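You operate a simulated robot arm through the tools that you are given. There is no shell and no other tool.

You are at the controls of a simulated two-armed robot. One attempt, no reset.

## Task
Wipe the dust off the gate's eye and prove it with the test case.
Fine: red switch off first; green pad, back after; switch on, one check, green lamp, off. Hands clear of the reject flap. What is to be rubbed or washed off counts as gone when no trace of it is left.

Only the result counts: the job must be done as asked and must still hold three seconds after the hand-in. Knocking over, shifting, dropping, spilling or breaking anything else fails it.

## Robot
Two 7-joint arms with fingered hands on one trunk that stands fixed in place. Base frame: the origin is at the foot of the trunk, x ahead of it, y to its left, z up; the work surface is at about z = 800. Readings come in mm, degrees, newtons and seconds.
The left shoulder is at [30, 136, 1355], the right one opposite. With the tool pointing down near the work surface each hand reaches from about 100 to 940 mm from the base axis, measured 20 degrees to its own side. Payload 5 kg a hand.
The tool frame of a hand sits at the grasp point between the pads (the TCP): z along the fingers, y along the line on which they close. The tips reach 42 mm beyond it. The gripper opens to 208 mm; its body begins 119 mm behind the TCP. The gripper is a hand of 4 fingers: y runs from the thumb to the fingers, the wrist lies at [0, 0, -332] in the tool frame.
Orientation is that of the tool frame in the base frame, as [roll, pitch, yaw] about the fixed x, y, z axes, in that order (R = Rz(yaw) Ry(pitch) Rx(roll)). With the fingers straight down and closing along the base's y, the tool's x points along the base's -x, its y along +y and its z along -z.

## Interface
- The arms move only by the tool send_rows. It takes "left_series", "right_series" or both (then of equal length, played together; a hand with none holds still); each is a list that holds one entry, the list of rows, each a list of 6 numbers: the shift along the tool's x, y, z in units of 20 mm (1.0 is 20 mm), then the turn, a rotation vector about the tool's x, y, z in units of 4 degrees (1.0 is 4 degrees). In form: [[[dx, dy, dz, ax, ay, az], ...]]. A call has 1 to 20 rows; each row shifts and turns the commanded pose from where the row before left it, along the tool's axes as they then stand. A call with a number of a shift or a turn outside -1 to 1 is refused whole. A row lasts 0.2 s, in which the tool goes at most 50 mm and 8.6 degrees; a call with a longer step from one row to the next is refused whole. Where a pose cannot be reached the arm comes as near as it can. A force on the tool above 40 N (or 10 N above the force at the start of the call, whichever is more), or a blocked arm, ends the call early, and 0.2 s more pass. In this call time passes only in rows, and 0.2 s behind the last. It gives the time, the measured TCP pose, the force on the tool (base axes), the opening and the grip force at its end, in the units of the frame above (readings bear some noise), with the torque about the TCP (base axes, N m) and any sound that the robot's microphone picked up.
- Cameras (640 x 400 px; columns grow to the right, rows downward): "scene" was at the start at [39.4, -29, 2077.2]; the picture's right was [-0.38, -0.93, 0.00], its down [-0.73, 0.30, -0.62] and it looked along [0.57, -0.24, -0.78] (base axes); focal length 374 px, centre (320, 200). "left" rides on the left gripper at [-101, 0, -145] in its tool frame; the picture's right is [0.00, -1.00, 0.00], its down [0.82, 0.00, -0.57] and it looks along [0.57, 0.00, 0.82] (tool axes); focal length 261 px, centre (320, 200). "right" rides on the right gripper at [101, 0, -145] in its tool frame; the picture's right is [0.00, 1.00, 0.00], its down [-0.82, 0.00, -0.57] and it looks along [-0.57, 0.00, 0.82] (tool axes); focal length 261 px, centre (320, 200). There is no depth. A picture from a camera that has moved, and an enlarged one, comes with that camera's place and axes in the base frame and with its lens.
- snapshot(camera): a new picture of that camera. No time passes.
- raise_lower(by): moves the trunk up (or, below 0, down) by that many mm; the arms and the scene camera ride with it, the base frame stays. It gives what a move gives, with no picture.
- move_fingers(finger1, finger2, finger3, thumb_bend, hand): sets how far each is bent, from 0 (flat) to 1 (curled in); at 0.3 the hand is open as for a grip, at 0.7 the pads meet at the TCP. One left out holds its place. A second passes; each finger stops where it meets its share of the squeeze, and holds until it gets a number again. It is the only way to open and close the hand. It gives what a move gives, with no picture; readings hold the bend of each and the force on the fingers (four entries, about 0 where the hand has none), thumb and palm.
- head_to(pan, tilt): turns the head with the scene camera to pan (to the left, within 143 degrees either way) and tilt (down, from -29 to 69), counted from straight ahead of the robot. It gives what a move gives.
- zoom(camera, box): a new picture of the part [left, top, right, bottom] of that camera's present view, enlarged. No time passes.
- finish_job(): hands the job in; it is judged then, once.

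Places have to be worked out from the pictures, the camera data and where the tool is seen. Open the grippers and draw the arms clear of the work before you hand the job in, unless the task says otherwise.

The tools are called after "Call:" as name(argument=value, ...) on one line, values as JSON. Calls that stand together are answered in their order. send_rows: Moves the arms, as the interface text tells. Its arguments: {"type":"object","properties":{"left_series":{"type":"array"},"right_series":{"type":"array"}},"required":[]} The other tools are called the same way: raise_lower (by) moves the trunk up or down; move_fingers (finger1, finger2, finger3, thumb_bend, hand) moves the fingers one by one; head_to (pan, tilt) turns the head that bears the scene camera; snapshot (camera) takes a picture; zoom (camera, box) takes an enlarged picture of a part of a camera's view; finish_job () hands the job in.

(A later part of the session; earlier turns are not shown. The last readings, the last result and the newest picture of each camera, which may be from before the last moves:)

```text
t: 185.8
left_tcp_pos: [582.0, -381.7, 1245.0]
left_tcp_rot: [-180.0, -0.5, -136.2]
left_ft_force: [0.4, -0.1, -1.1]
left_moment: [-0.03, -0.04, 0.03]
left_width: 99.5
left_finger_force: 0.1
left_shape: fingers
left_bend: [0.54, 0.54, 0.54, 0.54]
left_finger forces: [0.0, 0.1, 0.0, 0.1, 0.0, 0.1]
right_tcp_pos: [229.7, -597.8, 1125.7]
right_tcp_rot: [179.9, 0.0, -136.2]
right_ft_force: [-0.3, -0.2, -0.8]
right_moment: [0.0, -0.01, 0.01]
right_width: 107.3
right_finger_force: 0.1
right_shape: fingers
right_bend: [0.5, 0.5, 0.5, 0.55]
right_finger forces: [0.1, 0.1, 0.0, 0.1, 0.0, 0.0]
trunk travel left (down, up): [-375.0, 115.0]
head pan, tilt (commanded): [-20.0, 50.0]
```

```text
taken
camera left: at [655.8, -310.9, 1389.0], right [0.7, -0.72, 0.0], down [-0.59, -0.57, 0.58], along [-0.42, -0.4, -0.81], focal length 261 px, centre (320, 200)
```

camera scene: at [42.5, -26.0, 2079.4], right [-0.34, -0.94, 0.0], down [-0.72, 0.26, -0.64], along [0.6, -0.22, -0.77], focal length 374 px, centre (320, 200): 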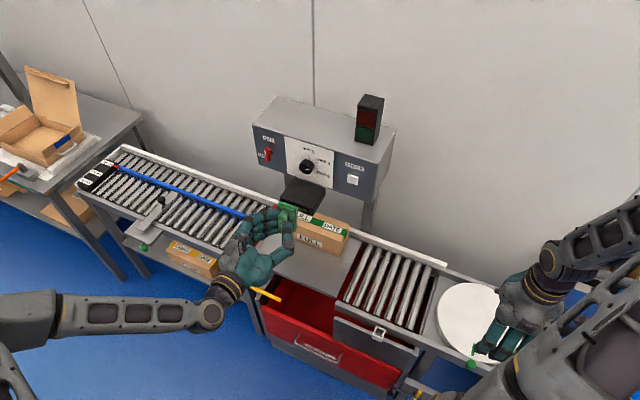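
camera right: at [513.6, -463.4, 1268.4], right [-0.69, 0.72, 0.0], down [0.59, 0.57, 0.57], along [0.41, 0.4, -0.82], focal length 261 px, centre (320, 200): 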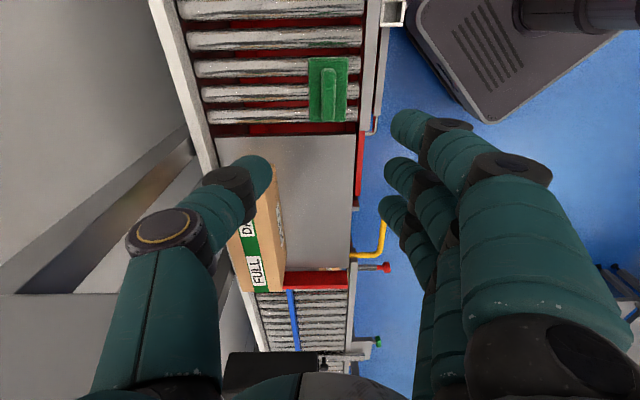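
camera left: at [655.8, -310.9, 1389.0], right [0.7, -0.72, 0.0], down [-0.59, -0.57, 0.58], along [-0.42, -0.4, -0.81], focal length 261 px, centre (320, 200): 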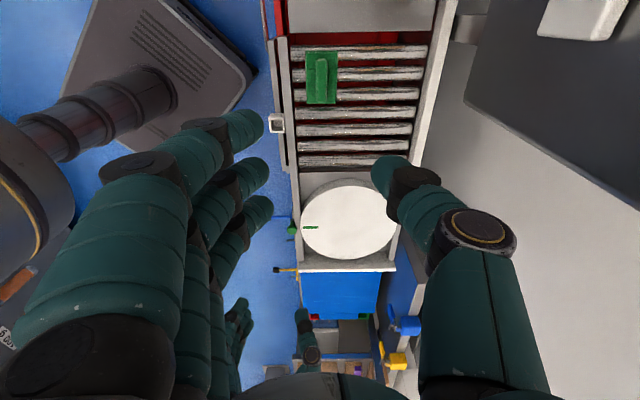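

The pad sits on the rollers. I bring the left hand back to the left and yaw it to the gate's heading again.

Call:
send_rows(left_series=[[[-0.98, 0.502, 0, 0, 0, 0], [-0.98, 0.502, 0, 0, 0, 0], [-0.98, 0.502, 0, 0, 0, 0], [-0.98, 0.502, 0, 0, 0, 0], [-0.98, 0.502, 0, 0, 0, 0], [-0.98, 0.502, 0, 0, 0, 0], [-0.98, 0.502, 0, 0, 0, 0], [-0.98, 0.502, 0, 0, 0, 0], [-0.98, 0.502, 0, 0, 0, 0], [-0.98, 0.502, 0, 0, 0, 0], [-0.98, 0.502, 0, 0, 0, 0], [-0.98, 0.502, 0, 0, 0, 0], [-0.98, 0.502, 0, 0, 0, 0], [-0.98, 0.502, 0, 0, 0, 0], [-0.98, 0.3, 0, 0, 0, 0], [-0.98, 0, 0, 0, 0, 0], [-0.98, 0, 0, 0, 0, 0], [-0.98, 0, 0, 0, 0, 0], [-0.98, 0, 0, 0, 0, 0], [-0.98, 0, 0, 0, 0, 0]]])

Call:
send_rows(left_series=[[[0, 0, 0, 0, 0, 1], [0, 0, 0, 0, 0, 1], [0, 0, 0, 0, 0, 1], [0, 0, 0, 0, 0, 1], [0, 0, 0, 0, 0, 1], [0, 0, 0, 0, 0, 1], [0, 0, 0, 0, 0, 1], [0, 0, 0, 0, 0, 1], [0, 0, 0, 0, 0, 1], [0, 0, 0, 0, 0, 1], [0, 0, 0, 0, 0, 1], [0, 0, 0, 0, 0, 1], [0, 0, 0, 0, 0, 1], [0, 0, 0, 0, 0, 1], [0, 0, 0, 0, 0, 1], [0, 0, 0, 0, 0, 1], [0, 0, 0, 0, 0, 1], [0, 0, 0, 0, 0, 1], [0, 0, 0, 0, 0, 1], [0, 0, 0, 0, 0, 1]]])

Call:
send_rows(left_series=[[[0, 0, 0, 0, 0, 0.8], [0, 0, 0, 0, 0, 0.8], [0, 0, 0, 0, 0, 0.8]]])

Call:
snapshot(camera="scene")

```text
t: 190.0
left_tcp_pos: [767.2, -5.9, 1241.0]
left_tcp_rot: [-179.9, -0.6, -136.2]
left_ft_force: [0.4, -0.3, 0.1]
left_moment: [-0.05, 0.05, 0.01]
left_width: 99.5
left_finger_force: 0.0
left_shape: fingers
left_bend: [0.54, 0.54, 0.54, 0.54]
left_finger forces: [0.1, 0.0, 0.0, 0.0, 0.1, 0.0]
right_tcp_pos: [230.3, -596.6, 1125.0]
right_tcp_rot: [179.8, 0.0, -136.2]
right_ft_force: [0.2, 0.5, 0.0]
right_moment: [-0.07, 0.03, 0.03]
right_width: 107.1
right_finger_force: 0.1
right_shape: fingers
right_bend: [0.5, 0.5, 0.5, 0.55]
right_finger forces: [0.0, 0.0, 0.0, 0.0, 0.0, 0.0]
trunk travel left (down, up): [-375.0, 115.0]
head pan, tilt (commanded): [-20.0, 50.0]
```

```text
t: 194.2
left_tcp_pos: [765.2, -6.8, 1239.1]
left_tcp_rot: [-179.4, 0.1, 143.7]
left_ft_force: [-0.4, 0.3, 1.2]
left_moment: [0.01, 0.0, -0.03]
left_width: 99.4
left_finger_force: 0.1
left_shape: fingers
left_bend: [0.54, 0.54, 0.54, 0.54]
left_finger forces: [0.0, 0.0, 0.0, 0.1, 0.1, 0.0]
right_tcp_pos: [229.6, -597.6, 1125.3]
right_tcp_rot: [179.9, 0.1, -136.1]
right_ft_force: [-0.6, 0.6, 0.7]
right_moment: [-0.02, -0.01, -0.03]
right_width: 107.1
right_finger_force: 0.2
right_shape: fingers
right_bend: [0.5, 0.5, 0.5, 0.55]
right_finger forces: [0.0, 0.1, 0.0, 0.0, 0.0, 0.0]
trunk travel left (down, up): [-375.0, 115.0]
head pan, tilt (commanded): [-20.0, 50.0]
```

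```text
t: 195.0
left_tcp_pos: [764.9, -7.1, 1240.1]
left_tcp_rot: [-179.4, 0.2, 134.2]
left_ft_force: [0.2, -0.6, -0.4]
left_moment: [-0.01, -0.01, -0.01]
left_width: 99.6
left_finger_force: 0.1
left_shape: fingers
left_bend: [0.54, 0.54, 0.54, 0.54]
left_finger forces: [0.0, 0.1, 0.0, 0.0, 0.0, 0.0]
right_tcp_pos: [229.6, -597.8, 1124.9]
right_tcp_rot: [179.9, 0.0, -136.2]
right_ft_force: [-0.6, 0.1, 0.5]
right_moment: [0.0, 0.03, 0.0]
right_width: 107.1
right_finger_force: 0.1
right_shape: fingers
right_bend: [0.5, 0.5, 0.5, 0.55]
right_finger forces: [0.0, 0.0, 0.0, 0.0, 0.0, 0.0]
trunk travel left (down, up): [-375.0, 115.0]
head pan, tilt (commanded): [-20.0, 50.0]
```

```text
taken
camera scene: at [42.0, -26.7, 2079.4], right [-0.34, -0.94, 0.0], down [-0.72, 0.26, -0.64], along [0.6, -0.22, -0.77], focal length 374 px, centre (320, 200)
```

scene: 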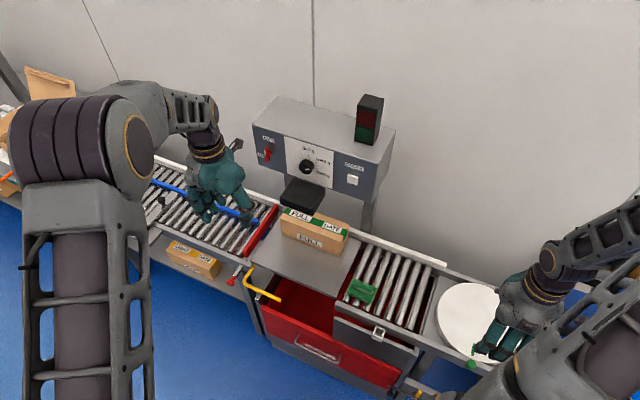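

The left hand is parked. The right hand now returns over the pad on the rollers.

Call:
send_rows(right_series=[[[-1, -0.225, 0, 0, 0, 0], [-1, -0.225, 0, 0, 0, 0], [-1, -0.225, 0, 0, 0, 0], [-1, -0.225, 0, 0, 0, 0], [-1, -0.225, 0, 0, 0, 0], [-1, -0.225, 0, 0, 0, 0], [-1, -0.225, 0, 0, 0, 0], [-1, -0.225, 0, 0, 0, 0], [-1, -0.225, 0, 0, 0, 0], [-1, -0.225, 0, 0, 0, 0], [-1, -0.225, 0, 0, 0, 0], [-1, -0.225, 0, 0, 0, 0], [-1, -0.225, 0, 0, 0, 0], [-1, -0.225, 0, 0, 0, 0], [-1, -0.225, 0, 0, 0, 0], [-1, -0.225, 0, 0, 0, 0], [-1, -0.225, 0, 0, 0, 0], [-1, -0.225, 0, 0, 0, 0], [-1, -0.225, 0, 0, 0, 0], [-1, -0.225, 0, 0, 0, 0]]])

Call:
zoom(camera="right", box=[250, 20, 410, 160])

Call:
snapshot(camera="right")

```text
t: 199.2
left_tcp_pos: [766.3, -5.6, 1240.0]
left_tcp_rot: [-179.4, 0.1, 134.2]
left_ft_force: [-0.1, 0.3, 0.2]
left_moment: [-0.03, 0.05, -0.02]
left_width: 99.7
left_finger_force: 0.1
left_shape: fingers
left_bend: [0.54, 0.54, 0.54, 0.54]
left_finger forces: [0.1, 0.0, 0.0, 0.0, 0.0, 0.0]
right_tcp_pos: [577.4, -386.3, 1126.0]
right_tcp_rot: [179.9, 0.0, -136.1]
right_ft_force: [0.4, 0.4, -0.3]
right_moment: [-0.02, 0.08, -0.04]
right_width: 107.1
right_finger_force: 0.1
right_shape: fingers
right_bend: [0.5, 0.5, 0.5, 0.55]
right_finger forces: [0.0, 0.0, 0.0, 0.1, 0.1, 0.0]
trunk travel left (down, up): [-375.0, 115.0]
head pan, tilt (commanded): [-20.0, 50.0]
```

```text
2.86 times, centred on (330, 90) of right
camera zoom: at [505.8, -456.6, 1269.1], right [-0.69, 0.72, 0.0], down [0.6, 0.56, 0.57], along [0.41, 0.4, -0.82], focal length 745 px, centre (291, 514)
```

zoom: 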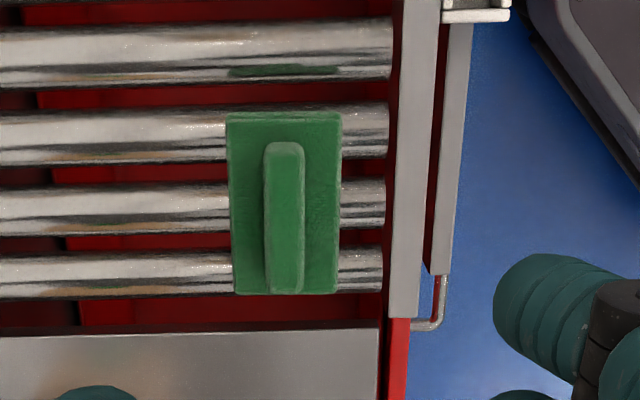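

```text
taken
camera right: at [505.8, -456.6, 1269.1], right [-0.69, 0.72, 0.0], down [0.6, 0.56, 0.57], along [0.41, 0.4, -0.82], focal length 261 px, centre (320, 200)
```

right: 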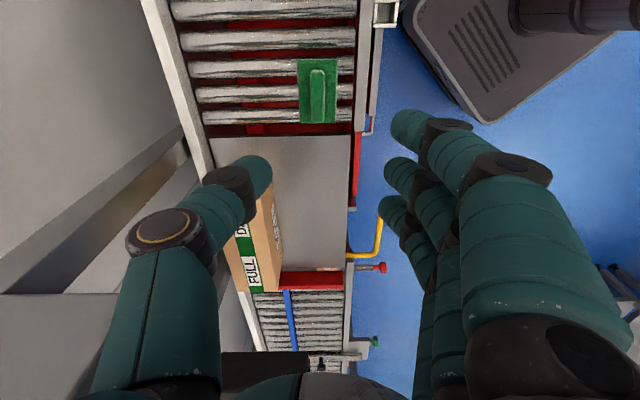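

The pad is at n≈683.5, u≈150. I correct by 5 mm and descend over it.

Call:
send_rows(right_series=[[[-0.1, -0.24, 0.5, 0, 0, 0], [0, 0, 1, 0, 0, 0], [0, 0, 1, 0, 0, 0], [0, 0, 1, 0, 0, 0], [0, 0, 1, 0, 0, 0], [0, 0, 1, 0, 0, 0], [0, 0, 1, 0, 0, 0], [0, 0, 1, 0, 0, 0], [0, 0, 1, 0, 0, 0], [0, 0, 1, 0, 0, 0], [0, 0, 1, 0, 0, 0]]])

Call:
move_fingers(hand="right", finger1=0.54, finger2=0.54, finger3=0.54, thumb_bend=0.54)

Call:
zoom(camera="right", box=[230, 40, 430, 230])

```text
t: 201.6
left_tcp_pos: [766.1, -6.8, 1237.7]
left_tcp_rot: [-179.4, 0.1, 134.3]
left_ft_force: [-0.5, 0.2, 0.3]
left_moment: [0.02, 0.0, -0.02]
left_width: 99.7
left_finger_force: 0.0
left_shape: fingers
left_bend: [0.54, 0.54, 0.54, 0.54]
left_finger forces: [0.1, 0.0, 0.0, 0.0, 0.0, 0.1]
right_tcp_pos: [583.8, -390.2, 915.3]
right_tcp_rot: [179.9, 0.0, -136.3]
right_ft_force: [0.2, -0.4, -0.1]
right_moment: [0.04, 0.04, -0.01]
right_width: 107.3
right_finger_force: 0.0
right_shape: fingers
right_bend: [0.5, 0.5, 0.5, 0.55]
right_finger forces: [0.0, 0.0, 0.0, 0.1, 0.1, 0.1]
trunk travel left (down, up): [-375.0, 115.0]
head pan, tilt (commanded): [-20.0, 50.0]
```

```text
t: 202.6
left_tcp_pos: [765.0, -5.9, 1239.5]
left_tcp_rot: [-179.4, 0.1, 134.2]
left_ft_force: [0.6, 0.4, 0.7]
left_moment: [0.01, 0.04, 0.01]
left_width: 99.6
left_finger_force: 0.0
left_shape: fingers
left_bend: [0.54, 0.54, 0.54, 0.54]
left_finger forces: [0.0, 0.0, 0.1, 0.0, 0.0, 0.1]
right_tcp_pos: [582.4, -390.2, 915.2]
right_tcp_rot: [179.9, 0.0, -136.2]
right_ft_force: [-0.1, -0.1, -0.5]
right_moment: [-0.01, 0.0, -0.01]
right_width: 100.3
right_finger_force: 0.1
right_shape: fingers
right_bend: [0.54, 0.54, 0.54, 0.54]
right_finger forces: [0.1, 0.1, 0.1, 0.0, 0.0, 0.0]
trunk travel left (down, up): [-375.0, 115.0]
head pan, tilt (commanded): [-20.0, 50.0]
```

```text
2.11 times, centred on (330, 135) of right
camera zoom: at [511.1, -460.4, 1059.6], right [-0.69, 0.72, 0.0], down [0.6, 0.56, 0.57], along [0.41, 0.4, -0.82], focal length 549 px, centre (299, 337)
```

zoom: 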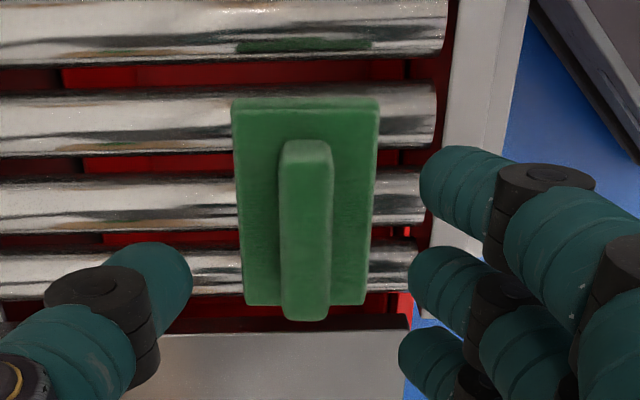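

Good. I correct 2 mm, descend to z≈876 and close on the grip in two steps.

Call:
send_rows(right_series=[[[-0.03, 0.12, 0.9, 0, 0, 0], [0, 0, 0.9, 0, 0, 0], [0, 0, 0.14, 0, 0, 0]]])

Call:
move_fingers(hand="right", finger1=0.63, finger2=0.63, finger3=0.63, thumb_bend=0.63)

Call:
move_fingers(hand="right", finger1=0.74, finger2=0.74, finger3=0.74, thumb_bend=0.74)

Call:
zoom(camera="right", box=[230, 60, 430, 250])

```text
t: 203.4
left_tcp_pos: [765.3, -5.0, 1241.0]
left_tcp_rot: [-179.5, 0.1, 134.3]
left_ft_force: [0.8, 0.2, 0.3]
left_moment: [0.0, -0.01, 0.01]
left_width: 99.5
left_finger_force: 0.0
left_shape: fingers
left_bend: [0.54, 0.54, 0.54, 0.54]
left_finger forces: [0.1, 0.0, 0.1, 0.0, 0.0, 0.0]
right_tcp_pos: [582.9, -387.3, 876.7]
right_tcp_rot: [179.9, 0.0, -136.2]
right_ft_force: [-0.4, -0.2, -0.8]
right_moment: [-0.02, 0.01, 0.01]
right_width: 100.2
right_finger_force: 0.2
right_shape: fingers
right_bend: [0.54, 0.54, 0.54, 0.54]
right_finger forces: [0.0, 0.0, 0.0, 0.1, 0.0, 0.0]
trunk travel left (down, up): [-375.0, 115.0]
head pan, tilt (commanded): [-20.0, 50.0]
```

```text
t: 204.4
left_tcp_pos: [764.4, -6.1, 1239.5]
left_tcp_rot: [-179.4, 0.0, 134.1]
left_ft_force: [-0.8, -0.1, 0.9]
left_moment: [0.01, 0.01, -0.02]
left_width: 99.3
left_finger_force: 0.0
left_shape: fingers
left_bend: [0.54, 0.54, 0.54, 0.54]
left_finger forces: [0.0, 0.1, 0.0, 0.0, 0.0, 0.0]
right_tcp_pos: [581.8, -385.3, 876.6]
right_tcp_rot: [179.9, 0.0, -136.2]
right_ft_force: [0.6, -0.4, 0.0]
right_moment: [0.03, -0.02, -0.01]
right_width: 58.5
right_finger_force: 0.1
right_shape: fingers
right_bend: [0.63, 0.63, 0.63, 0.63]
right_finger forces: [0.1, 0.0, 0.1, 0.0, 0.0, 0.0]
trunk travel left (down, up): [-375.0, 115.0]
head pan, tilt (commanded): [-20.0, 50.0]
```

```text
t: 205.4
left_tcp_pos: [766.1, -5.6, 1240.2]
left_tcp_rot: [-179.4, 0.0, 134.2]
left_ft_force: [0.0, -0.4, 0.5]
left_moment: [0.01, 0.01, -0.02]
left_width: 99.4
left_finger_force: 0.0
left_shape: fingers
left_bend: [0.54, 0.54, 0.54, 0.54]
left_finger forces: [0.0, 0.1, 0.0, 0.0, 0.0, 0.0]
right_tcp_pos: [582.2, -385.7, 877.6]
right_tcp_rot: [179.9, 0.1, -136.2]
right_ft_force: [-0.5, 0.6, 0.5]
right_moment: [0.02, 0.02, 0.01]
right_width: 42.8
right_finger_force: 23.9
right_shape: fingers
right_bend: [0.67, 0.67, 0.67, 0.68]
right_finger forces: [7.9, 7.9, 8.0, 0.0, 24.0, 0.1]
trunk travel left (down, up): [-375.0, 115.0]
head pan, tilt (commanded): [-20.0, 50.0]
```

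```text
2.11 times, centred on (330, 155) of right
camera zoom: at [510.8, -456.6, 1020.7], right [-0.69, 0.72, 0.0], down [0.59, 0.56, 0.57], along [0.41, 0.4, -0.82], focal length 549 px, centre (299, 295)
```

zoom: 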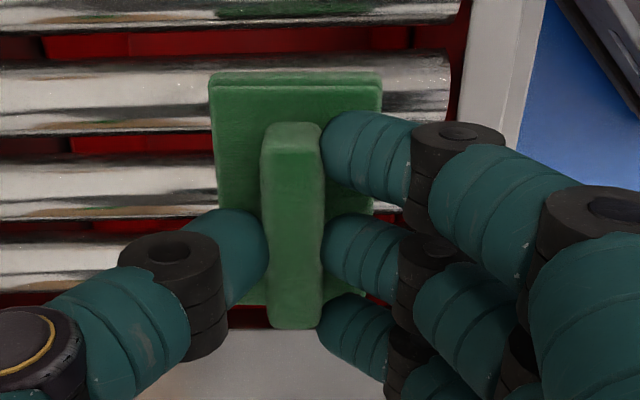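

Held evenly again. I lift it and carry it back over the disc.

Call:
send_rows(right_series=[[[0, 0, -0.4, 0, 0, 0], [0, 0, -0.8, 0, 0, 0], [0, 0, -1, 0, 0, 0], [0, 0, -1, 0, 0, 0], [0, 0, -1, 0, 0, 0], [0, 0, -1, 0, 0, 0], [0, 0, -1, 0, 0, 0], [0, 0, -1, 0, 0, 0], [0, 0, -1, 0, 0, 0], [0, 0, -1, 0, 0, 0]]])

Call:
send_rows(right_series=[[[0.985, -0.105, 0, 0, 0, 0], [0.985, -0.105, 0, 0, 0, 0], [0.985, -0.105, 0, 0, 0, 0], [0.985, -0.105, 0, 0, 0, 0], [0.985, -0.105, 0, 0, 0, 0], [0.985, -0.105, 0, 0, 0, 0], [0.985, -0.105, 0, 0, 0, 0], [0.985, -0.105, 0, 0, 0, 0], [0.985, -0.105, 0, 0, 0, 0], [0.985, -0.105, 0, 0, 0, 0], [0.985, -0.105, 0, 0, 0, 0], [0.985, -0.105, 0, 0, 0, 0], [0.985, -0.105, 0, 0, 0, 0], [0.985, -0.105, 0, 0, 0, 0], [0.985, -0.105, 0, 0, 0, 0], [0.985, -0.105, 0, 0, 0, 0], [0.985, -0.105, 0, 0, 0, 0], [0.985, -0.105, 0, 0, 0, 0], [0.985, -0.105, 0, 0, 0, 0], [0.985, -0.105, 0, 0, 0, 0]]])

Call:
send_rows(right_series=[[[0, 0, 0, 0, 0, 1], [0, 0, 0, 0, 0, 1], [0, 0, 0, 0, 0, 1], [0, 0, 0, 0, 0, 1], [0, 0, 0, 0, 0, 1], [0, 0, 0, 0, 0, 1], [0, 0, 0, 0, 0, 1], [0, 0, 0, 0, 0, 1], [0, 0, 0, 0, 0, 1], [0, 0, 0, 0, 0, 1], [0, 0, 0, 0, 0, 1], [0, 0, 0, 0, 0, 1], [0, 0, 0, 0, 0, 1], [0, 0, 0, 0, 0, 1], [0, 0, 0, 0, 0, 1], [0, 0, 0, 0, 0, 1], [0, 0, 0, 0, 0, 1], [0, 0, 0, 0, 0, 1], [0, 0, 0, 0, 0, 1], [0, 0, 0, 0, 0, 1]]])

Call:
snapshot(camera="right")

```text
t: 207.6
left_tcp_pos: [764.4, -6.2, 1239.8]
left_tcp_rot: [-179.4, 0.1, 134.2]
left_ft_force: [0.1, 0.3, 1.3]
left_moment: [-0.04, -0.04, 0.02]
left_width: 99.3
left_finger_force: 0.1
left_shape: fingers
left_bend: [0.54, 0.54, 0.54, 0.54]
left_finger forces: [0.0, 0.0, 0.0, 0.1, 0.0, 0.0]
right_tcp_pos: [582.4, -388.7, 1060.7]
right_tcp_rot: [179.9, 0.0, -136.1]
right_ft_force: [0.3, 0.6, -0.8]
right_moment: [-0.02, -0.08, -0.01]
right_width: 42.6
right_finger_force: 23.2
right_shape: fingers
right_bend: [0.67, 0.67, 0.67, 0.68]
right_finger forces: [8.0, 8.0, 8.0, 0.0, 23.8, 0.0]
trunk travel left (down, up): [-375.0, 115.0]
head pan, tilt (commanded): [-20.0, 50.0]
```

```text
t: 211.8
left_tcp_pos: [764.6, -6.6, 1240.4]
left_tcp_rot: [-179.5, 0.1, 134.2]
left_ft_force: [-0.4, -1.0, -0.6]
left_moment: [0.03, -0.05, -0.02]
left_width: 99.7
left_finger_force: 0.1
left_shape: fingers
left_bend: [0.54, 0.54, 0.54, 0.54]
left_finger forces: [0.1, 0.1, 0.0, 0.0, 0.0, 0.1]
right_tcp_pos: [328.9, -690.1, 1062.2]
right_tcp_rot: [179.9, 0.2, -136.1]
right_ft_force: [1.1, -0.3, -0.5]
right_moment: [-0.01, -0.02, -0.03]
right_width: 42.8
right_finger_force: 23.9
right_shape: fingers
right_bend: [0.67, 0.67, 0.67, 0.68]
right_finger forces: [7.9, 7.9, 8.0, 0.0, 23.8, 0.0]
trunk travel left (down, up): [-375.0, 115.0]
head pan, tilt (commanded): [-20.0, 50.0]
```

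```text
t: 216.0
left_tcp_pos: [765.8, -6.8, 1238.6]
left_tcp_rot: [-179.4, 0.1, 134.1]
left_ft_force: [-0.3, 0.5, -0.5]
left_moment: [-0.04, 0.0, 0.0]
left_width: 99.6
left_finger_force: 0.0
left_shape: fingers
left_bend: [0.54, 0.54, 0.54, 0.54]
left_finger forces: [0.0, 0.0, 0.1, 0.0, 0.1, 0.1]
right_tcp_pos: [326.4, -690.3, 1060.3]
right_tcp_rot: [179.9, -0.1, 143.8]
right_ft_force: [0.4, 1.0, -2.0]
right_moment: [0.0, 0.04, 0.02]
right_width: 42.7
right_finger_force: 23.7
right_shape: fingers
right_bend: [0.67, 0.67, 0.67, 0.68]
right_finger forces: [7.9, 7.9, 8.0, 0.1, 23.8, 0.0]
trunk travel left (down, up): [-375.0, 115.0]
head pan, tilt (commanded): [-20.0, 50.0]
```

```text
taken
camera right: at [247.3, -630.2, 1203.9], right [0.59, 0.8, 0.0], down [0.66, -0.49, 0.57], along [0.46, -0.34, -0.82], focal length 261 px, centre (320, 200)
```

right: 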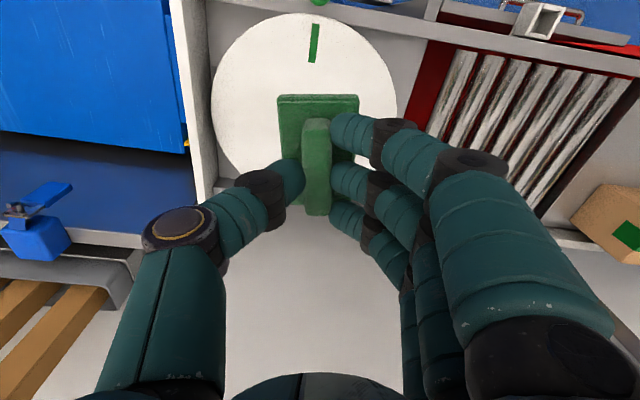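

I finish the yaw to the original heading, centre over the old spot, and lower to z≈900.

Call:
send_rows(right_series=[[[0, 0, 0, 0, 0, 0.8], [0, 0, 0, 0, 0, 0.8], [0, 0, 0, 0, 0, 0.85], [-0.083, -0.287, 0, 0, 0, 0], [-0.083, -0.287, 0, 0, 0, 0], [-0.083, -0.287, 0, 0, 0, 0], [0, 0, 1, 0, 0, 0], [0, 0, 1, 0, 0, 0], [0, 0, 1, 0, 0, 0], [0, 0, 1, 0, 0, 0], [0, 0, 1, 0, 0, 0], [0, 0, 1, 0, 0, 0], [0, 0, 1, 0, 0, 0], [0, 0, 1, 0, 0, 0]]])

Call:
snapshot(camera="right")

Call:
zoom(camera="right", box=[220, 0, 420, 240])

```text
t: 219.0
left_tcp_pos: [765.2, -7.2, 1240.5]
left_tcp_rot: [-179.4, 0.0, 134.2]
left_ft_force: [-0.3, -0.4, 0.4]
left_moment: [0.05, 0.03, -0.01]
left_width: 99.8
left_finger_force: 0.1
left_shape: fingers
left_bend: [0.54, 0.54, 0.54, 0.54]
left_finger forces: [0.0, 0.0, 0.0, 0.0, 0.1, 0.0]
right_tcp_pos: [317.4, -707.1, 901.4]
right_tcp_rot: [-179.9, -0.1, 133.9]
right_ft_force: [0.8, -0.5, -0.3]
right_moment: [0.06, 0.05, 0.01]
right_width: 42.6
right_finger_force: 23.9
right_shape: fingers
right_bend: [0.67, 0.67, 0.67, 0.68]
right_finger forces: [7.8, 7.8, 8.1, 0.0, 23.6, 0.0]
trunk travel left (down, up): [-375.0, 115.0]
head pan, tilt (commanded): [-20.0, 50.0]
```

```text
taken
camera right: at [249.8, -634.5, 1044.4], right [0.72, 0.69, 0.0], down [0.57, -0.59, 0.57], along [0.39, -0.41, -0.82], focal length 261 px, centre (320, 200)
```

right: 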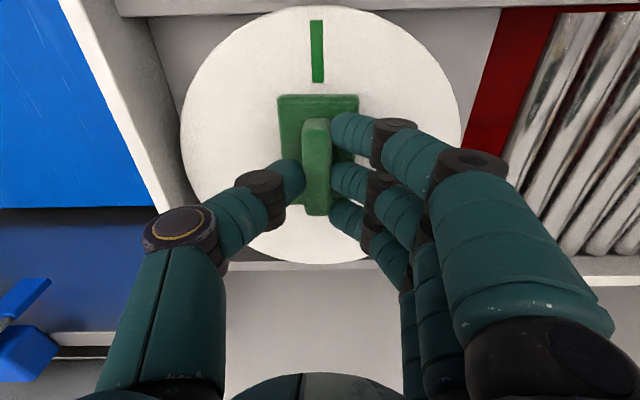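

```text
1.67 times, centred on (320, 120) of right
camera zoom: at [249.8, -634.5, 1044.4], right [0.72, 0.69, 0.0], down [0.57, -0.59, 0.57], along [0.39, -0.41, -0.82], focal length 434 px, centre (320, 333)
```

zoom: 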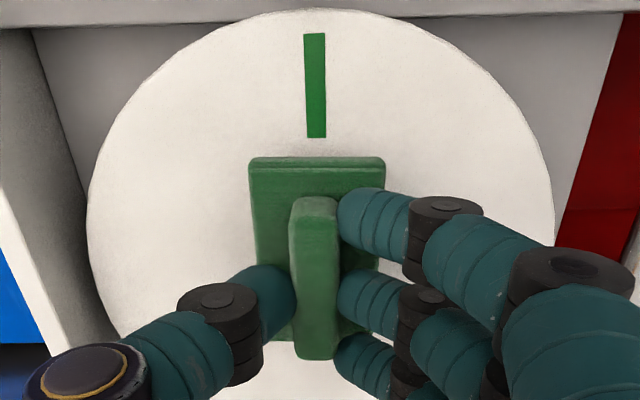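

The pad's end will abut the green mark's end just as at the start. I lower it gently to the disc.

Call:
send_rows(right_series=[[[0.03, 0, 0.6, 0, 0, 0], [0, 0, 0.4, 0, 0, 0]]])

Call:
send_rows(right_series=[[[0, 0, 0.1, 0, 0, 0], [0, 0, 0.1, 0, 0, 0]]])

```text
t: 219.6
left_tcp_pos: [766.1, -6.8, 1240.7]
left_tcp_rot: [-179.4, 0.1, 134.3]
left_ft_force: [0.4, -0.3, 0.4]
left_moment: [0.04, -0.02, 0.02]
left_width: 99.6
left_finger_force: 0.1
left_shape: fingers
left_bend: [0.54, 0.54, 0.54, 0.54]
left_finger forces: [0.1, 0.0, 0.0, 0.0, 0.1, 0.1]
right_tcp_pos: [317.7, -706.5, 880.8]
right_tcp_rot: [180.0, -0.2, 134.1]
right_ft_force: [-0.4, -0.2, -1.0]
right_moment: [0.01, 0.02, -0.05]
right_width: 42.8
right_finger_force: 23.4
right_shape: fingers
right_bend: [0.67, 0.67, 0.67, 0.68]
right_finger forces: [7.9, 7.9, 8.0, 0.0, 23.8, 0.0]
trunk travel left (down, up): [-375.0, 115.0]
head pan, tilt (commanded): [-20.0, 50.0]
```

```text
t: 220.2
left_tcp_pos: [766.4, -6.7, 1239.5]
left_tcp_rot: [-179.4, 0.1, 134.3]
left_ft_force: [0.1, -0.8, 0.4]
left_moment: [-0.02, -0.01, 0.01]
left_width: 99.5
left_finger_force: 0.1
left_shape: fingers
left_bend: [0.54, 0.54, 0.54, 0.54]
left_finger forces: [0.1, 0.0, 0.0, 0.1, 0.0, 0.1]
right_tcp_pos: [318.0, -705.0, 876.9]
right_tcp_rot: [-180.0, 0.0, 134.0]
right_ft_force: [-0.4, 0.0, -1.3]
right_moment: [0.01, 0.0, 0.03]
right_width: 42.4
right_finger_force: 24.6
right_shape: fingers
right_bend: [0.67, 0.67, 0.67, 0.68]
right_finger forces: [8.0, 7.9, 8.1, 0.1, 24.0, 0.1]
trunk travel left (down, up): [-375.0, 115.0]
head pan, tilt (commanded): [-20.0, 50.0]
```

Call:
send_rows(right_series=[[[0, 0, 0.06, 0, 0, 0], [0, 0, 0.06, 0, 0, 0]]])

```text
t: 220.8
left_tcp_pos: [765.2, -5.8, 1239.3]
left_tcp_rot: [-179.4, 0.2, 134.2]
left_ft_force: [-0.3, 0.3, -0.6]
left_moment: [-0.04, 0.01, 0.0]
left_width: 99.3
left_finger_force: 0.1
left_shape: fingers
left_bend: [0.54, 0.54, 0.54, 0.54]
left_finger forces: [0.0, 0.1, 0.0, 0.1, 0.1, 0.0]
right_tcp_pos: [317.0, -705.0, 874.4]
right_tcp_rot: [179.9, 0.1, 134.1]
right_ft_force: [-1.0, 0.6, 14.1]
right_moment: [-0.03, 0.02, -0.03]
right_width: 42.1
right_finger_force: 28.0
right_shape: fingers
right_bend: [0.67, 0.67, 0.67, 0.68]
right_finger forces: [9.3, 9.4, 9.6, 0.0, 27.4, 0.0]
trunk travel left (down, up): [-375.0, 115.0]
head pan, tilt (commanded): [-20.0, 50.0]
```

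The pad is down on the disc (14 N). I ease up slightly and open in small steps.

Call:
send_rows(right_series=[[[0, 0, -0.06, 0, 0, 0]]])

Call:
move_fingers(hand="right", finger1=0.655, finger2=0.655, finger3=0.655, thumb_bend=0.645)

Call:
zoom(camera="right", box=[220, 20, 420, 240])

```text
t: 221.2
left_tcp_pos: [766.1, -5.8, 1239.9]
left_tcp_rot: [-179.5, 0.1, 134.2]
left_ft_force: [-0.1, 0.8, 0.1]
left_moment: [0.02, 0.0, 0.0]
left_width: 99.2
left_finger_force: 0.0
left_shape: fingers
left_bend: [0.54, 0.54, 0.54, 0.54]
left_finger forces: [0.0, 0.1, 0.0, 0.1, 0.1, 0.0]
right_tcp_pos: [317.8, -704.6, 874.7]
right_tcp_rot: [-180.0, -0.1, 134.1]
right_ft_force: [1.4, 0.1, 5.8]
right_moment: [-0.07, -0.06, 0.05]
right_width: 42.3
right_finger_force: 26.7
right_shape: fingers
right_bend: [0.67, 0.67, 0.67, 0.68]
right_finger forces: [8.8, 9.1, 9.4, 0.1, 26.1, 0.1]
trunk travel left (down, up): [-375.0, 115.0]
head pan, tilt (commanded): [-20.0, 50.0]
```

```text
t: 222.2
left_tcp_pos: [764.3, -6.0, 1239.6]
left_tcp_rot: [-179.4, 0.1, 134.1]
left_ft_force: [0.6, 0.0, -0.2]
left_moment: [0.0, -0.04, 0.02]
left_width: 99.5
left_finger_force: 0.0
left_shape: fingers
left_bend: [0.54, 0.54, 0.54, 0.54]
left_finger forces: [0.0, 0.0, 0.1, 0.0, 0.1, 0.0]
right_tcp_pos: [317.6, -704.9, 874.9]
right_tcp_rot: [180.0, -0.2, 134.0]
right_ft_force: [-0.2, 0.2, -1.2]
right_moment: [0.01, -0.05, 0.0]
right_width: 50.5
right_finger_force: 0.0
right_shape: fingers
right_bend: [0.65, 0.65, 0.65, 0.64]
right_finger forces: [0.0, 0.0, 0.1, 0.0, 0.0, 0.1]
trunk travel left (down, up): [-375.0, 115.0]
head pan, tilt (commanded): [-20.0, 50.0]
```

```text
1.82 times, centred on (320, 130) of right
camera zoom: at [249.0, -632.5, 1018.8], right [0.72, 0.69, 0.0], down [0.57, -0.59, 0.57], along [0.39, -0.41, -0.82], focal length 474 px, centre (320, 327)
```

zoom: 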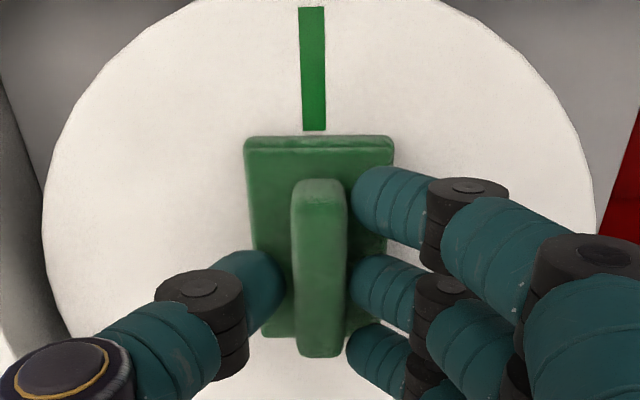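

The pad rests at the mark within about 2 mm of its first place. I open the hand fully and lift away.

Call:
move_fingers(hand="right", finger1=0.54, finger2=0.54, finger3=0.54, thumb_bend=0.54)

Call:
send_rows(right_series=[[[0, 0, -0.5, 0, 0, 0], [0, 0, -1, 0, 0, 0], [0, 0, -1, 0, 0, 0], [0, 0, -1, 0, 0, 0], [0, 0, -1, 0, 0, 0], [0, 0, -1, 0, 0, 0], [0, 0, -1, 0, 0, 0], [0, 0, -1, 0, 0, 0], [0, 0, -1, 0, 0, 0], [0, 0, -1, 0, 0, 0], [0, 0, -1, 0, 0, 0], [0, 0, -1, 0, 0, 0], [0, 0, -1, 0, 0, 0]]])

Call:
snapshot(camera="right")

```text
t: 223.2
left_tcp_pos: [764.9, -5.4, 1239.1]
left_tcp_rot: [-179.4, 0.1, 134.2]
left_ft_force: [0.0, -0.1, -0.1]
left_moment: [0.0, -0.03, -0.01]
left_width: 99.4
left_finger_force: 0.1
left_shape: fingers
left_bend: [0.54, 0.54, 0.54, 0.54]
left_finger forces: [0.0, 0.0, 0.0, 0.0, 0.1, 0.0]
right_tcp_pos: [317.5, -704.5, 875.0]
right_tcp_rot: [-180.0, -0.1, 133.9]
right_ft_force: [1.4, 0.2, -0.5]
right_moment: [-0.03, 0.03, 0.03]
right_width: 99.3
right_finger_force: 0.1
right_shape: fingers
right_bend: [0.54, 0.54, 0.54, 0.54]
right_finger forces: [0.1, 0.0, 0.0, 0.0, 0.1, 0.0]
trunk travel left (down, up): [-375.0, 115.0]
head pan, tilt (commanded): [-20.0, 50.0]
```

```text
t: 226.0
left_tcp_pos: [764.3, -3.9, 1240.6]
left_tcp_rot: [-179.5, 0.1, 134.2]
left_ft_force: [0.5, 0.9, 0.3]
left_moment: [-0.06, -0.03, 0.01]
left_width: 99.6
left_finger_force: 0.0
left_shape: fingers
left_bend: [0.54, 0.54, 0.54, 0.54]
left_finger forces: [0.0, 0.0, 0.0, 0.0, 0.0, 0.1]
right_tcp_pos: [316.6, -704.2, 1124.8]
right_tcp_rot: [179.9, -0.1, 134.0]
right_ft_force: [-0.7, 0.5, -0.8]
right_moment: [-0.1, 0.0, 0.01]
right_width: 99.6
right_finger_force: 0.0
right_shape: fingers
right_bend: [0.54, 0.54, 0.54, 0.54]
right_finger forces: [0.1, 0.0, 0.0, 0.1, 0.0, 0.0]
trunk travel left (down, up): [-375.0, 115.0]
head pan, tilt (commanded): [-20.0, 50.0]
```

```text
taken
camera right: at [247.6, -632.2, 1269.9], right [0.72, 0.69, 0.0], down [0.57, -0.59, 0.57], along [0.39, -0.41, -0.82], focal length 261 px, centre (320, 200)
```

right: 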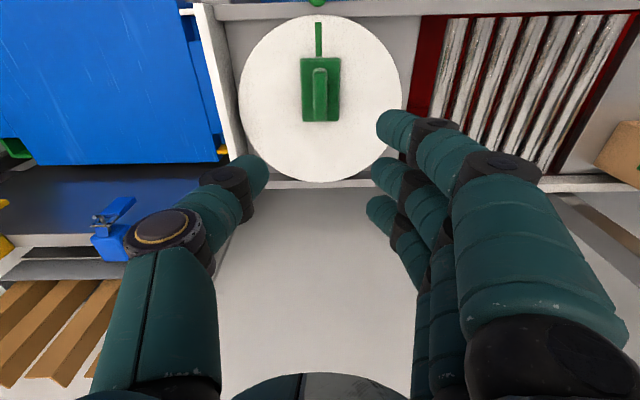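

The pad is back on its mark. I withdraw the right hand and, before switching on, look at the other cases' labels to be sure which one is the test case.

Call:
send_rows(right_series=[[[0.9, 0, 0, 0, 0, 0], [0.9, 0, 0, 0, 0, 0], [0.9, 0, 0, 0, 0, 0], [0.9, 0, 0, 0, 0, 0], [0.9, 0, 0, 0, 0, 0], [0.9, 0, 0, 0, 0, 0], [0.9, 0, 0, 0, 0, 0], [0.9, 0, 0, 0, 0, 0]]])

Call:
head_to(pan=-75, tilt=40)

Call:
snapshot(camera="scene")

Call:
zoom(camera="scene", box=[380, 120, 600, 300])

```text
t: 227.8
left_tcp_pos: [765.3, -7.1, 1240.2]
left_tcp_rot: [-179.4, 0.1, 134.2]
left_ft_force: [0.6, -0.2, 0.7]
left_moment: [-0.01, -0.03, 0.01]
left_width: 99.4
left_finger_force: 0.0
left_shape: fingers
left_bend: [0.54, 0.54, 0.54, 0.54]
left_finger forces: [0.0, 0.1, 0.1, 0.0, 0.0, 0.0]
right_tcp_pos: [218.7, -602.2, 1124.9]
right_tcp_rot: [180.0, -0.1, 134.1]
right_ft_force: [-0.4, 0.4, 0.2]
right_moment: [0.01, 0.02, 0.05]
right_width: 99.3
right_finger_force: 0.0
right_shape: fingers
right_bend: [0.54, 0.54, 0.54, 0.54]
right_finger forces: [0.1, 0.1, 0.1, 0.1, 0.1, 0.1]
trunk travel left (down, up): [-375.0, 115.0]
head pan, tilt (commanded): [-20.0, 50.0]
```

```text
t: 229.0
left_tcp_pos: [765.7, -6.3, 1239.8]
left_tcp_rot: [-179.3, 0.2, 134.2]
left_ft_force: [0.7, 0.1, -0.8]
left_moment: [0.0, 0.03, -0.02]
left_width: 99.3
left_finger_force: 0.1
left_shape: fingers
left_bend: [0.54, 0.54, 0.54, 0.54]
left_finger forces: [0.0, 0.0, 0.1, 0.0, 0.1, 0.0]
right_tcp_pos: [217.6, -601.7, 1123.3]
right_tcp_rot: [179.9, 0.0, 133.9]
right_ft_force: [0.2, -0.1, -0.3]
right_moment: [-0.01, 0.05, 0.01]
right_width: 99.2
right_finger_force: 0.0
right_shape: fingers
right_bend: [0.54, 0.54, 0.54, 0.54]
right_finger forces: [0.0, 0.0, 0.0, 0.1, 0.1, 0.0]
trunk travel left (down, up): [-375.0, 115.0]
head pan, tilt (commanded): [-75.0, 40.0]
```

```text
taken
camera scene: at [-8.1, -82.8, 2093.6], right [-0.97, -0.26, 0.0], down [-0.17, 0.62, -0.77], along [0.2, -0.74, -0.64], focal length 374 px, centre (320, 200)
```

scene: 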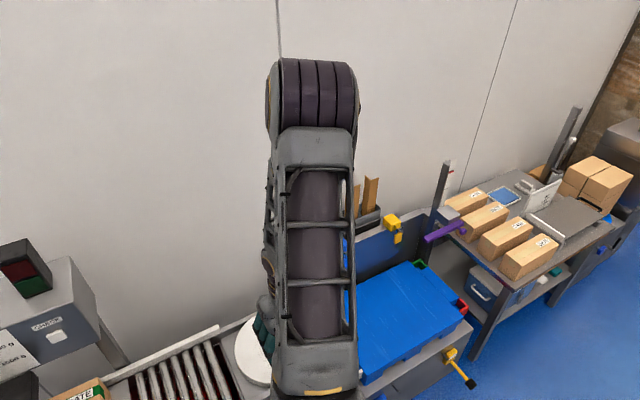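

```text
2.22 times, centred on (490, 210) of scene
camera zoom: at [-8.1, -82.8, 2093.6], right [-0.97, -0.26, 0.0], down [-0.17, 0.62, -0.77], along [0.2, -0.74, -0.64], focal length 832 px, centre (-58, 178)
```

zoom: 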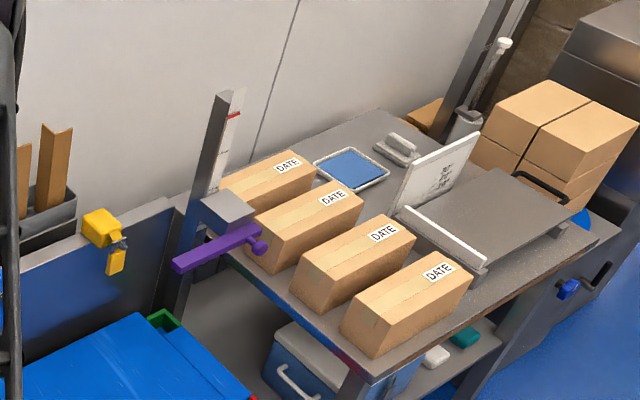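

Those are ordinary stock; the FULL case on the gate's plate is the one that must give green. I shape the left hand's poking finger again and turn the head to the gate.

Call:
move_fingers(hand="left", thumb_bend=0.4)

Call:
move_fingers(hand="left", finger1=0.55, finger2=1.0, finger3=1.0)

Call:
move_fingers(hand="left", thumb_bend=0.75)

Call:
head_to(pan=-18, tilt=42)

Call:
send_rows(left_series=[[[-0.343, -0.032, 0.095, 0, -0.972, 0], [-0.336, -0.032, 0.118, 0, -0.972, 0], [-0.327, -0.032, 0.14, 0, -0.972, 0], [-0.317, -0.032, 0.162, 0, -0.972, 0], [-0.305, -0.032, 0.183, 0, -0.972, 0], [-0.292, -0.032, 0.204, 0, -0.972, 0], [-0.277, -0.032, 0.223, 0, -0.972, 0], [-0.262, -0.032, 0.241, 0, -0.972, 0], [-0.245, -0.032, 0.258, 0, -0.972, 0], [-0.227, -0.032, 0.274, 0, -0.972, 0], [-0.208, -0.032, 0.289, 0, -0.972, 0], [-0.187, -0.032, 0.302, 0, -0.972, 0], [-0.167, -0.032, 0.314, 0, -0.972, 0], [-0.145, -0.032, 0.325, 0, -0.972, 0], [-0.122, -0.032, 0.334, 0, -0.972, 0], [-0.099, -0.032, 0.342, 0, -0.972, 0], [-0.076, -0.032, 0.348, 0, -0.972, 0], [-0.052, -0.032, 0.352, 0, -0.972, 0]]])

Call:
snapshot(camera="left")

Call:
snapshot(camera="scene")

```text
t: 230.0
left_tcp_pos: [765.4, -6.8, 1239.2]
left_tcp_rot: [-179.4, 0.1, 134.2]
left_ft_force: [-0.1, 0.2, 0.3]
left_moment: [0.01, 0.0, 0.0]
left_width: 135.3
left_finger_force: 0.1
left_shape: fingers
left_bend: [0.54, 0.54, 0.54, 0.4]
left_finger forces: [0.0, 0.0, 0.1, 0.0, 0.1, 0.1]
right_tcp_pos: [219.8, -602.6, 1123.4]
right_tcp_rot: [-180.0, -0.2, 134.0]
right_ft_force: [-0.4, 0.3, -0.4]
right_moment: [-0.03, 0.0, 0.04]
right_width: 99.4
right_finger_force: 0.1
right_shape: fingers
right_bend: [0.54, 0.54, 0.54, 0.54]
right_finger forces: [0.0, 0.1, 0.0, 0.0, 0.1, 0.0]
trunk travel left (down, up): [-375.0, 115.0]
head pan, tilt (commanded): [-75.0, 40.0]
```

```text
t: 231.0
left_tcp_pos: [765.9, -5.1, 1239.8]
left_tcp_rot: [-179.4, 0.2, 134.2]
left_ft_force: [-1.3, 0.0, 0.2]
left_moment: [0.01, -0.02, 0.0]
left_width: 133.5
left_finger_force: 0.0
left_shape: fingers
left_bend: [0.55, 1.0, 1.0, 0.4]
left_finger forces: [0.0, 0.0, 0.1, 0.1, 0.1, 0.0]
right_tcp_pos: [217.7, -602.3, 1122.9]
right_tcp_rot: [180.0, -0.1, 134.0]
right_ft_force: [-0.4, -0.1, 0.2]
right_moment: [-0.03, 0.0, -0.02]
right_width: 99.6
right_finger_force: 0.1
right_shape: fingers
right_bend: [0.54, 0.54, 0.54, 0.54]
right_finger forces: [0.1, 0.0, 0.1, 0.0, 0.1, 0.0]
trunk travel left (down, up): [-375.0, 115.0]
head pan, tilt (commanded): [-75.0, 40.0]
```

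```text
t: 232.0
left_tcp_pos: [764.3, -6.1, 1239.7]
left_tcp_rot: [-179.4, 0.1, 134.2]
left_ft_force: [-0.2, -0.6, -0.7]
left_moment: [-0.05, 0.0, -0.04]
left_width: 56.0
left_finger_force: 0.1
left_shape: fingers
left_bend: [0.55, 1.0, 1.0, 0.74]
left_finger forces: [0.0, 0.1, 0.0, 0.0, 0.0, 0.1]
right_tcp_pos: [217.8, -601.8, 1124.0]
right_tcp_rot: [-179.9, -0.1, 134.0]
right_ft_force: [-0.6, 0.1, 0.2]
right_moment: [0.0, 0.01, -0.02]
right_width: 99.5
right_finger_force: 0.1
right_shape: fingers
right_bend: [0.54, 0.54, 0.54, 0.54]
right_finger forces: [0.0, 0.0, 0.0, 0.0, 0.0, 0.1]
trunk travel left (down, up): [-375.0, 115.0]
head pan, tilt (commanded): [-75.0, 40.0]
```

```text
t: 233.3
left_tcp_pos: [765.1, -5.5, 1239.3]
left_tcp_rot: [-179.4, 0.1, 134.1]
left_ft_force: [0.1, -0.3, 0.5]
left_moment: [0.01, -0.01, 0.0]
left_width: 55.9
left_finger_force: 0.1
left_shape: fingers
left_bend: [0.55, 1.0, 1.0, 0.74]
left_finger forces: [0.0, 0.0, 0.0, 0.1, 0.1, 0.0]
right_tcp_pos: [218.5, -601.3, 1123.2]
right_tcp_rot: [-180.0, -0.1, 133.9]
right_ft_force: [-0.4, -0.1, 0.4]
right_moment: [0.02, 0.02, 0.0]
right_width: 99.2
right_finger_force: 0.1
right_shape: fingers
right_bend: [0.54, 0.54, 0.54, 0.54]
right_finger forces: [0.1, 0.0, 0.1, 0.0, 0.1, 0.0]
trunk travel left (down, up): [-375.0, 115.0]
head pan, tilt (commanded): [-18.0, 42.0]
```

```text
t: 237.1
left_tcp_pos: [844.4, -102.9, 1205.5]
left_tcp_rot: [-178.3, 70.2, 135.8]
left_ft_force: [-0.1, 0.2, 2.1]
left_moment: [0.09, 0.16, -0.08]
left_width: 55.8
left_finger_force: 0.0
left_shape: fingers
left_bend: [0.55, 1.0, 1.0, 0.74]
left_finger forces: [0.0, 0.1, 0.0, 0.0, 0.1, 0.1]
right_tcp_pos: [219.1, -601.3, 1123.4]
right_tcp_rot: [-179.9, -0.1, 134.1]
right_ft_force: [0.0, -0.8, -0.5]
right_moment: [-0.04, 0.03, -0.02]
right_width: 99.1
right_finger_force: 0.1
right_shape: fingers
right_bend: [0.54, 0.54, 0.54, 0.54]
right_finger forces: [0.1, 0.1, 0.1, 0.1, 0.0, 0.0]
trunk travel left (down, up): [-375.0, 115.0]
head pan, tilt (commanded): [-18.0, 42.0]
```

```text
taken
camera left: at [775.3, -28.1, 1350.7], right [-0.72, -0.7, 0.01], down [-0.58, 0.58, -0.58], along [0.4, -0.42, -0.82], focal length 261 px, centre (320, 200)
```

left: 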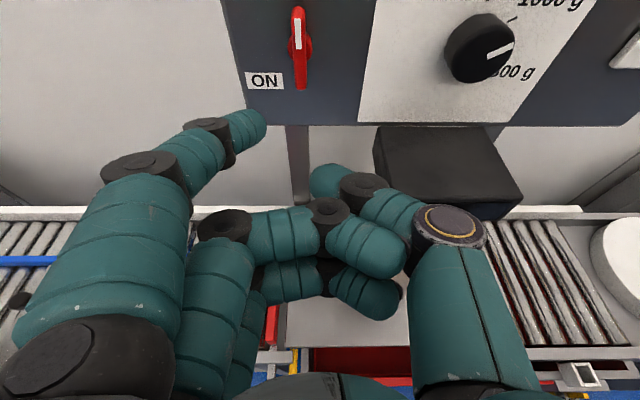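

```text
taken
camera scene: at [49.8, -25.4, 2090.6], right [-0.31, -0.95, 0.0], down [-0.64, 0.21, -0.74], along [0.71, -0.23, -0.67], focal length 374 px, centre (320, 200)
```

scene: 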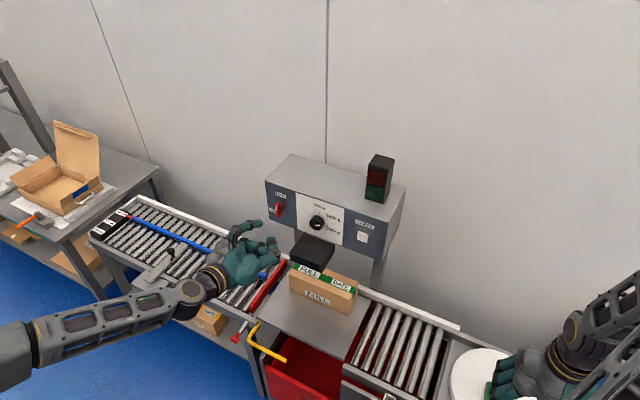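

The hand is at the stand-off left of the bar's lower end. I advance the fingertip beside it.

Call:
send_rows(left_series=[[[-0.227, 0, 0.503, 0, 0, 0], [-0.227, 0, 0.503, 0, 0, 0], [-0.227, 0, 0.503, 0, 0, 0], [-0.227, 0, 0.503, 0, 0, 0], [-0.227, 0, 0.503, 0, 0, 0], [-0.227, 0, 0.503, 0, 0, 0]]])

Call:
zoom(camera="left", box=[180, 0, 400, 160])

Call:
zoom(camera="scene", box=[220, 150, 360, 270])

```text
t: 238.5
left_tcp_pos: [889.8, -150.3, 1209.3]
left_tcp_rot: [-178.5, 70.2, 135.7]
left_ft_force: [0.1, -0.8, -0.4]
left_moment: [-0.04, -0.03, 0.03]
left_width: 55.4
left_finger_force: 0.2
left_shape: fingers
left_bend: [0.55, 1.0, 1.0, 0.74]
left_finger forces: [0.4, 0.0, 0.0, 0.0, 0.0, 0.0]
right_tcp_pos: [218.4, -601.2, 1123.0]
right_tcp_rot: [180.0, -0.1, 134.1]
right_ft_force: [-0.4, 0.4, 0.1]
right_moment: [0.04, 0.0, 0.04]
right_width: 99.8
right_finger_force: 0.1
right_shape: fingers
right_bend: [0.54, 0.54, 0.54, 0.54]
right_finger forces: [0.1, 0.0, 0.0, 0.0, 0.0, 0.0]
trunk travel left (down, up): [-375.0, 115.0]
head pan, tilt (commanded): [-18.0, 42.0]
```

```text
2.50 times, centred on (290, 80) of left
camera zoom: at [820.7, -75.0, 1354.4], right [-0.72, -0.7, 0.01], down [-0.58, 0.58, -0.58], along [0.39, -0.42, -0.82], focal length 652 px, centre (395, 500)
```

zoom: 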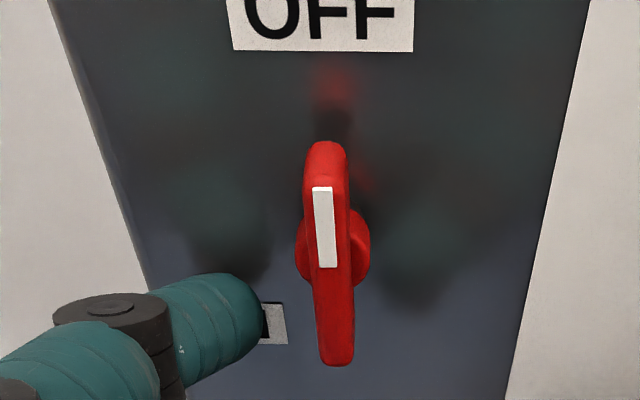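

```text
3.33 times, centred on (290, 210) of scene
camera zoom: at [49.4, -26.6, 2090.6], right [-0.31, -0.95, 0.0], down [-0.64, 0.21, -0.74], along [0.71, -0.23, -0.67], focal length 1248 px, centre (420, 167)
```

zoom: 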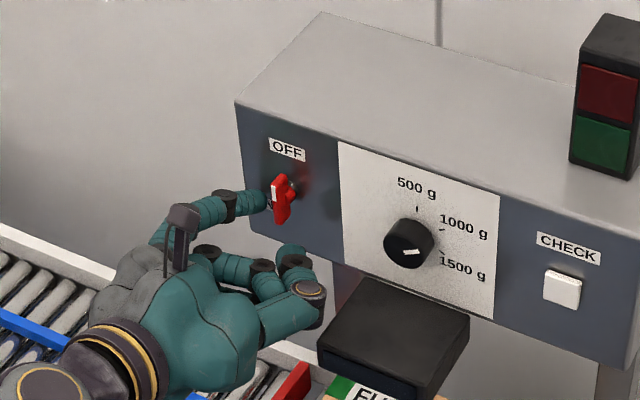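

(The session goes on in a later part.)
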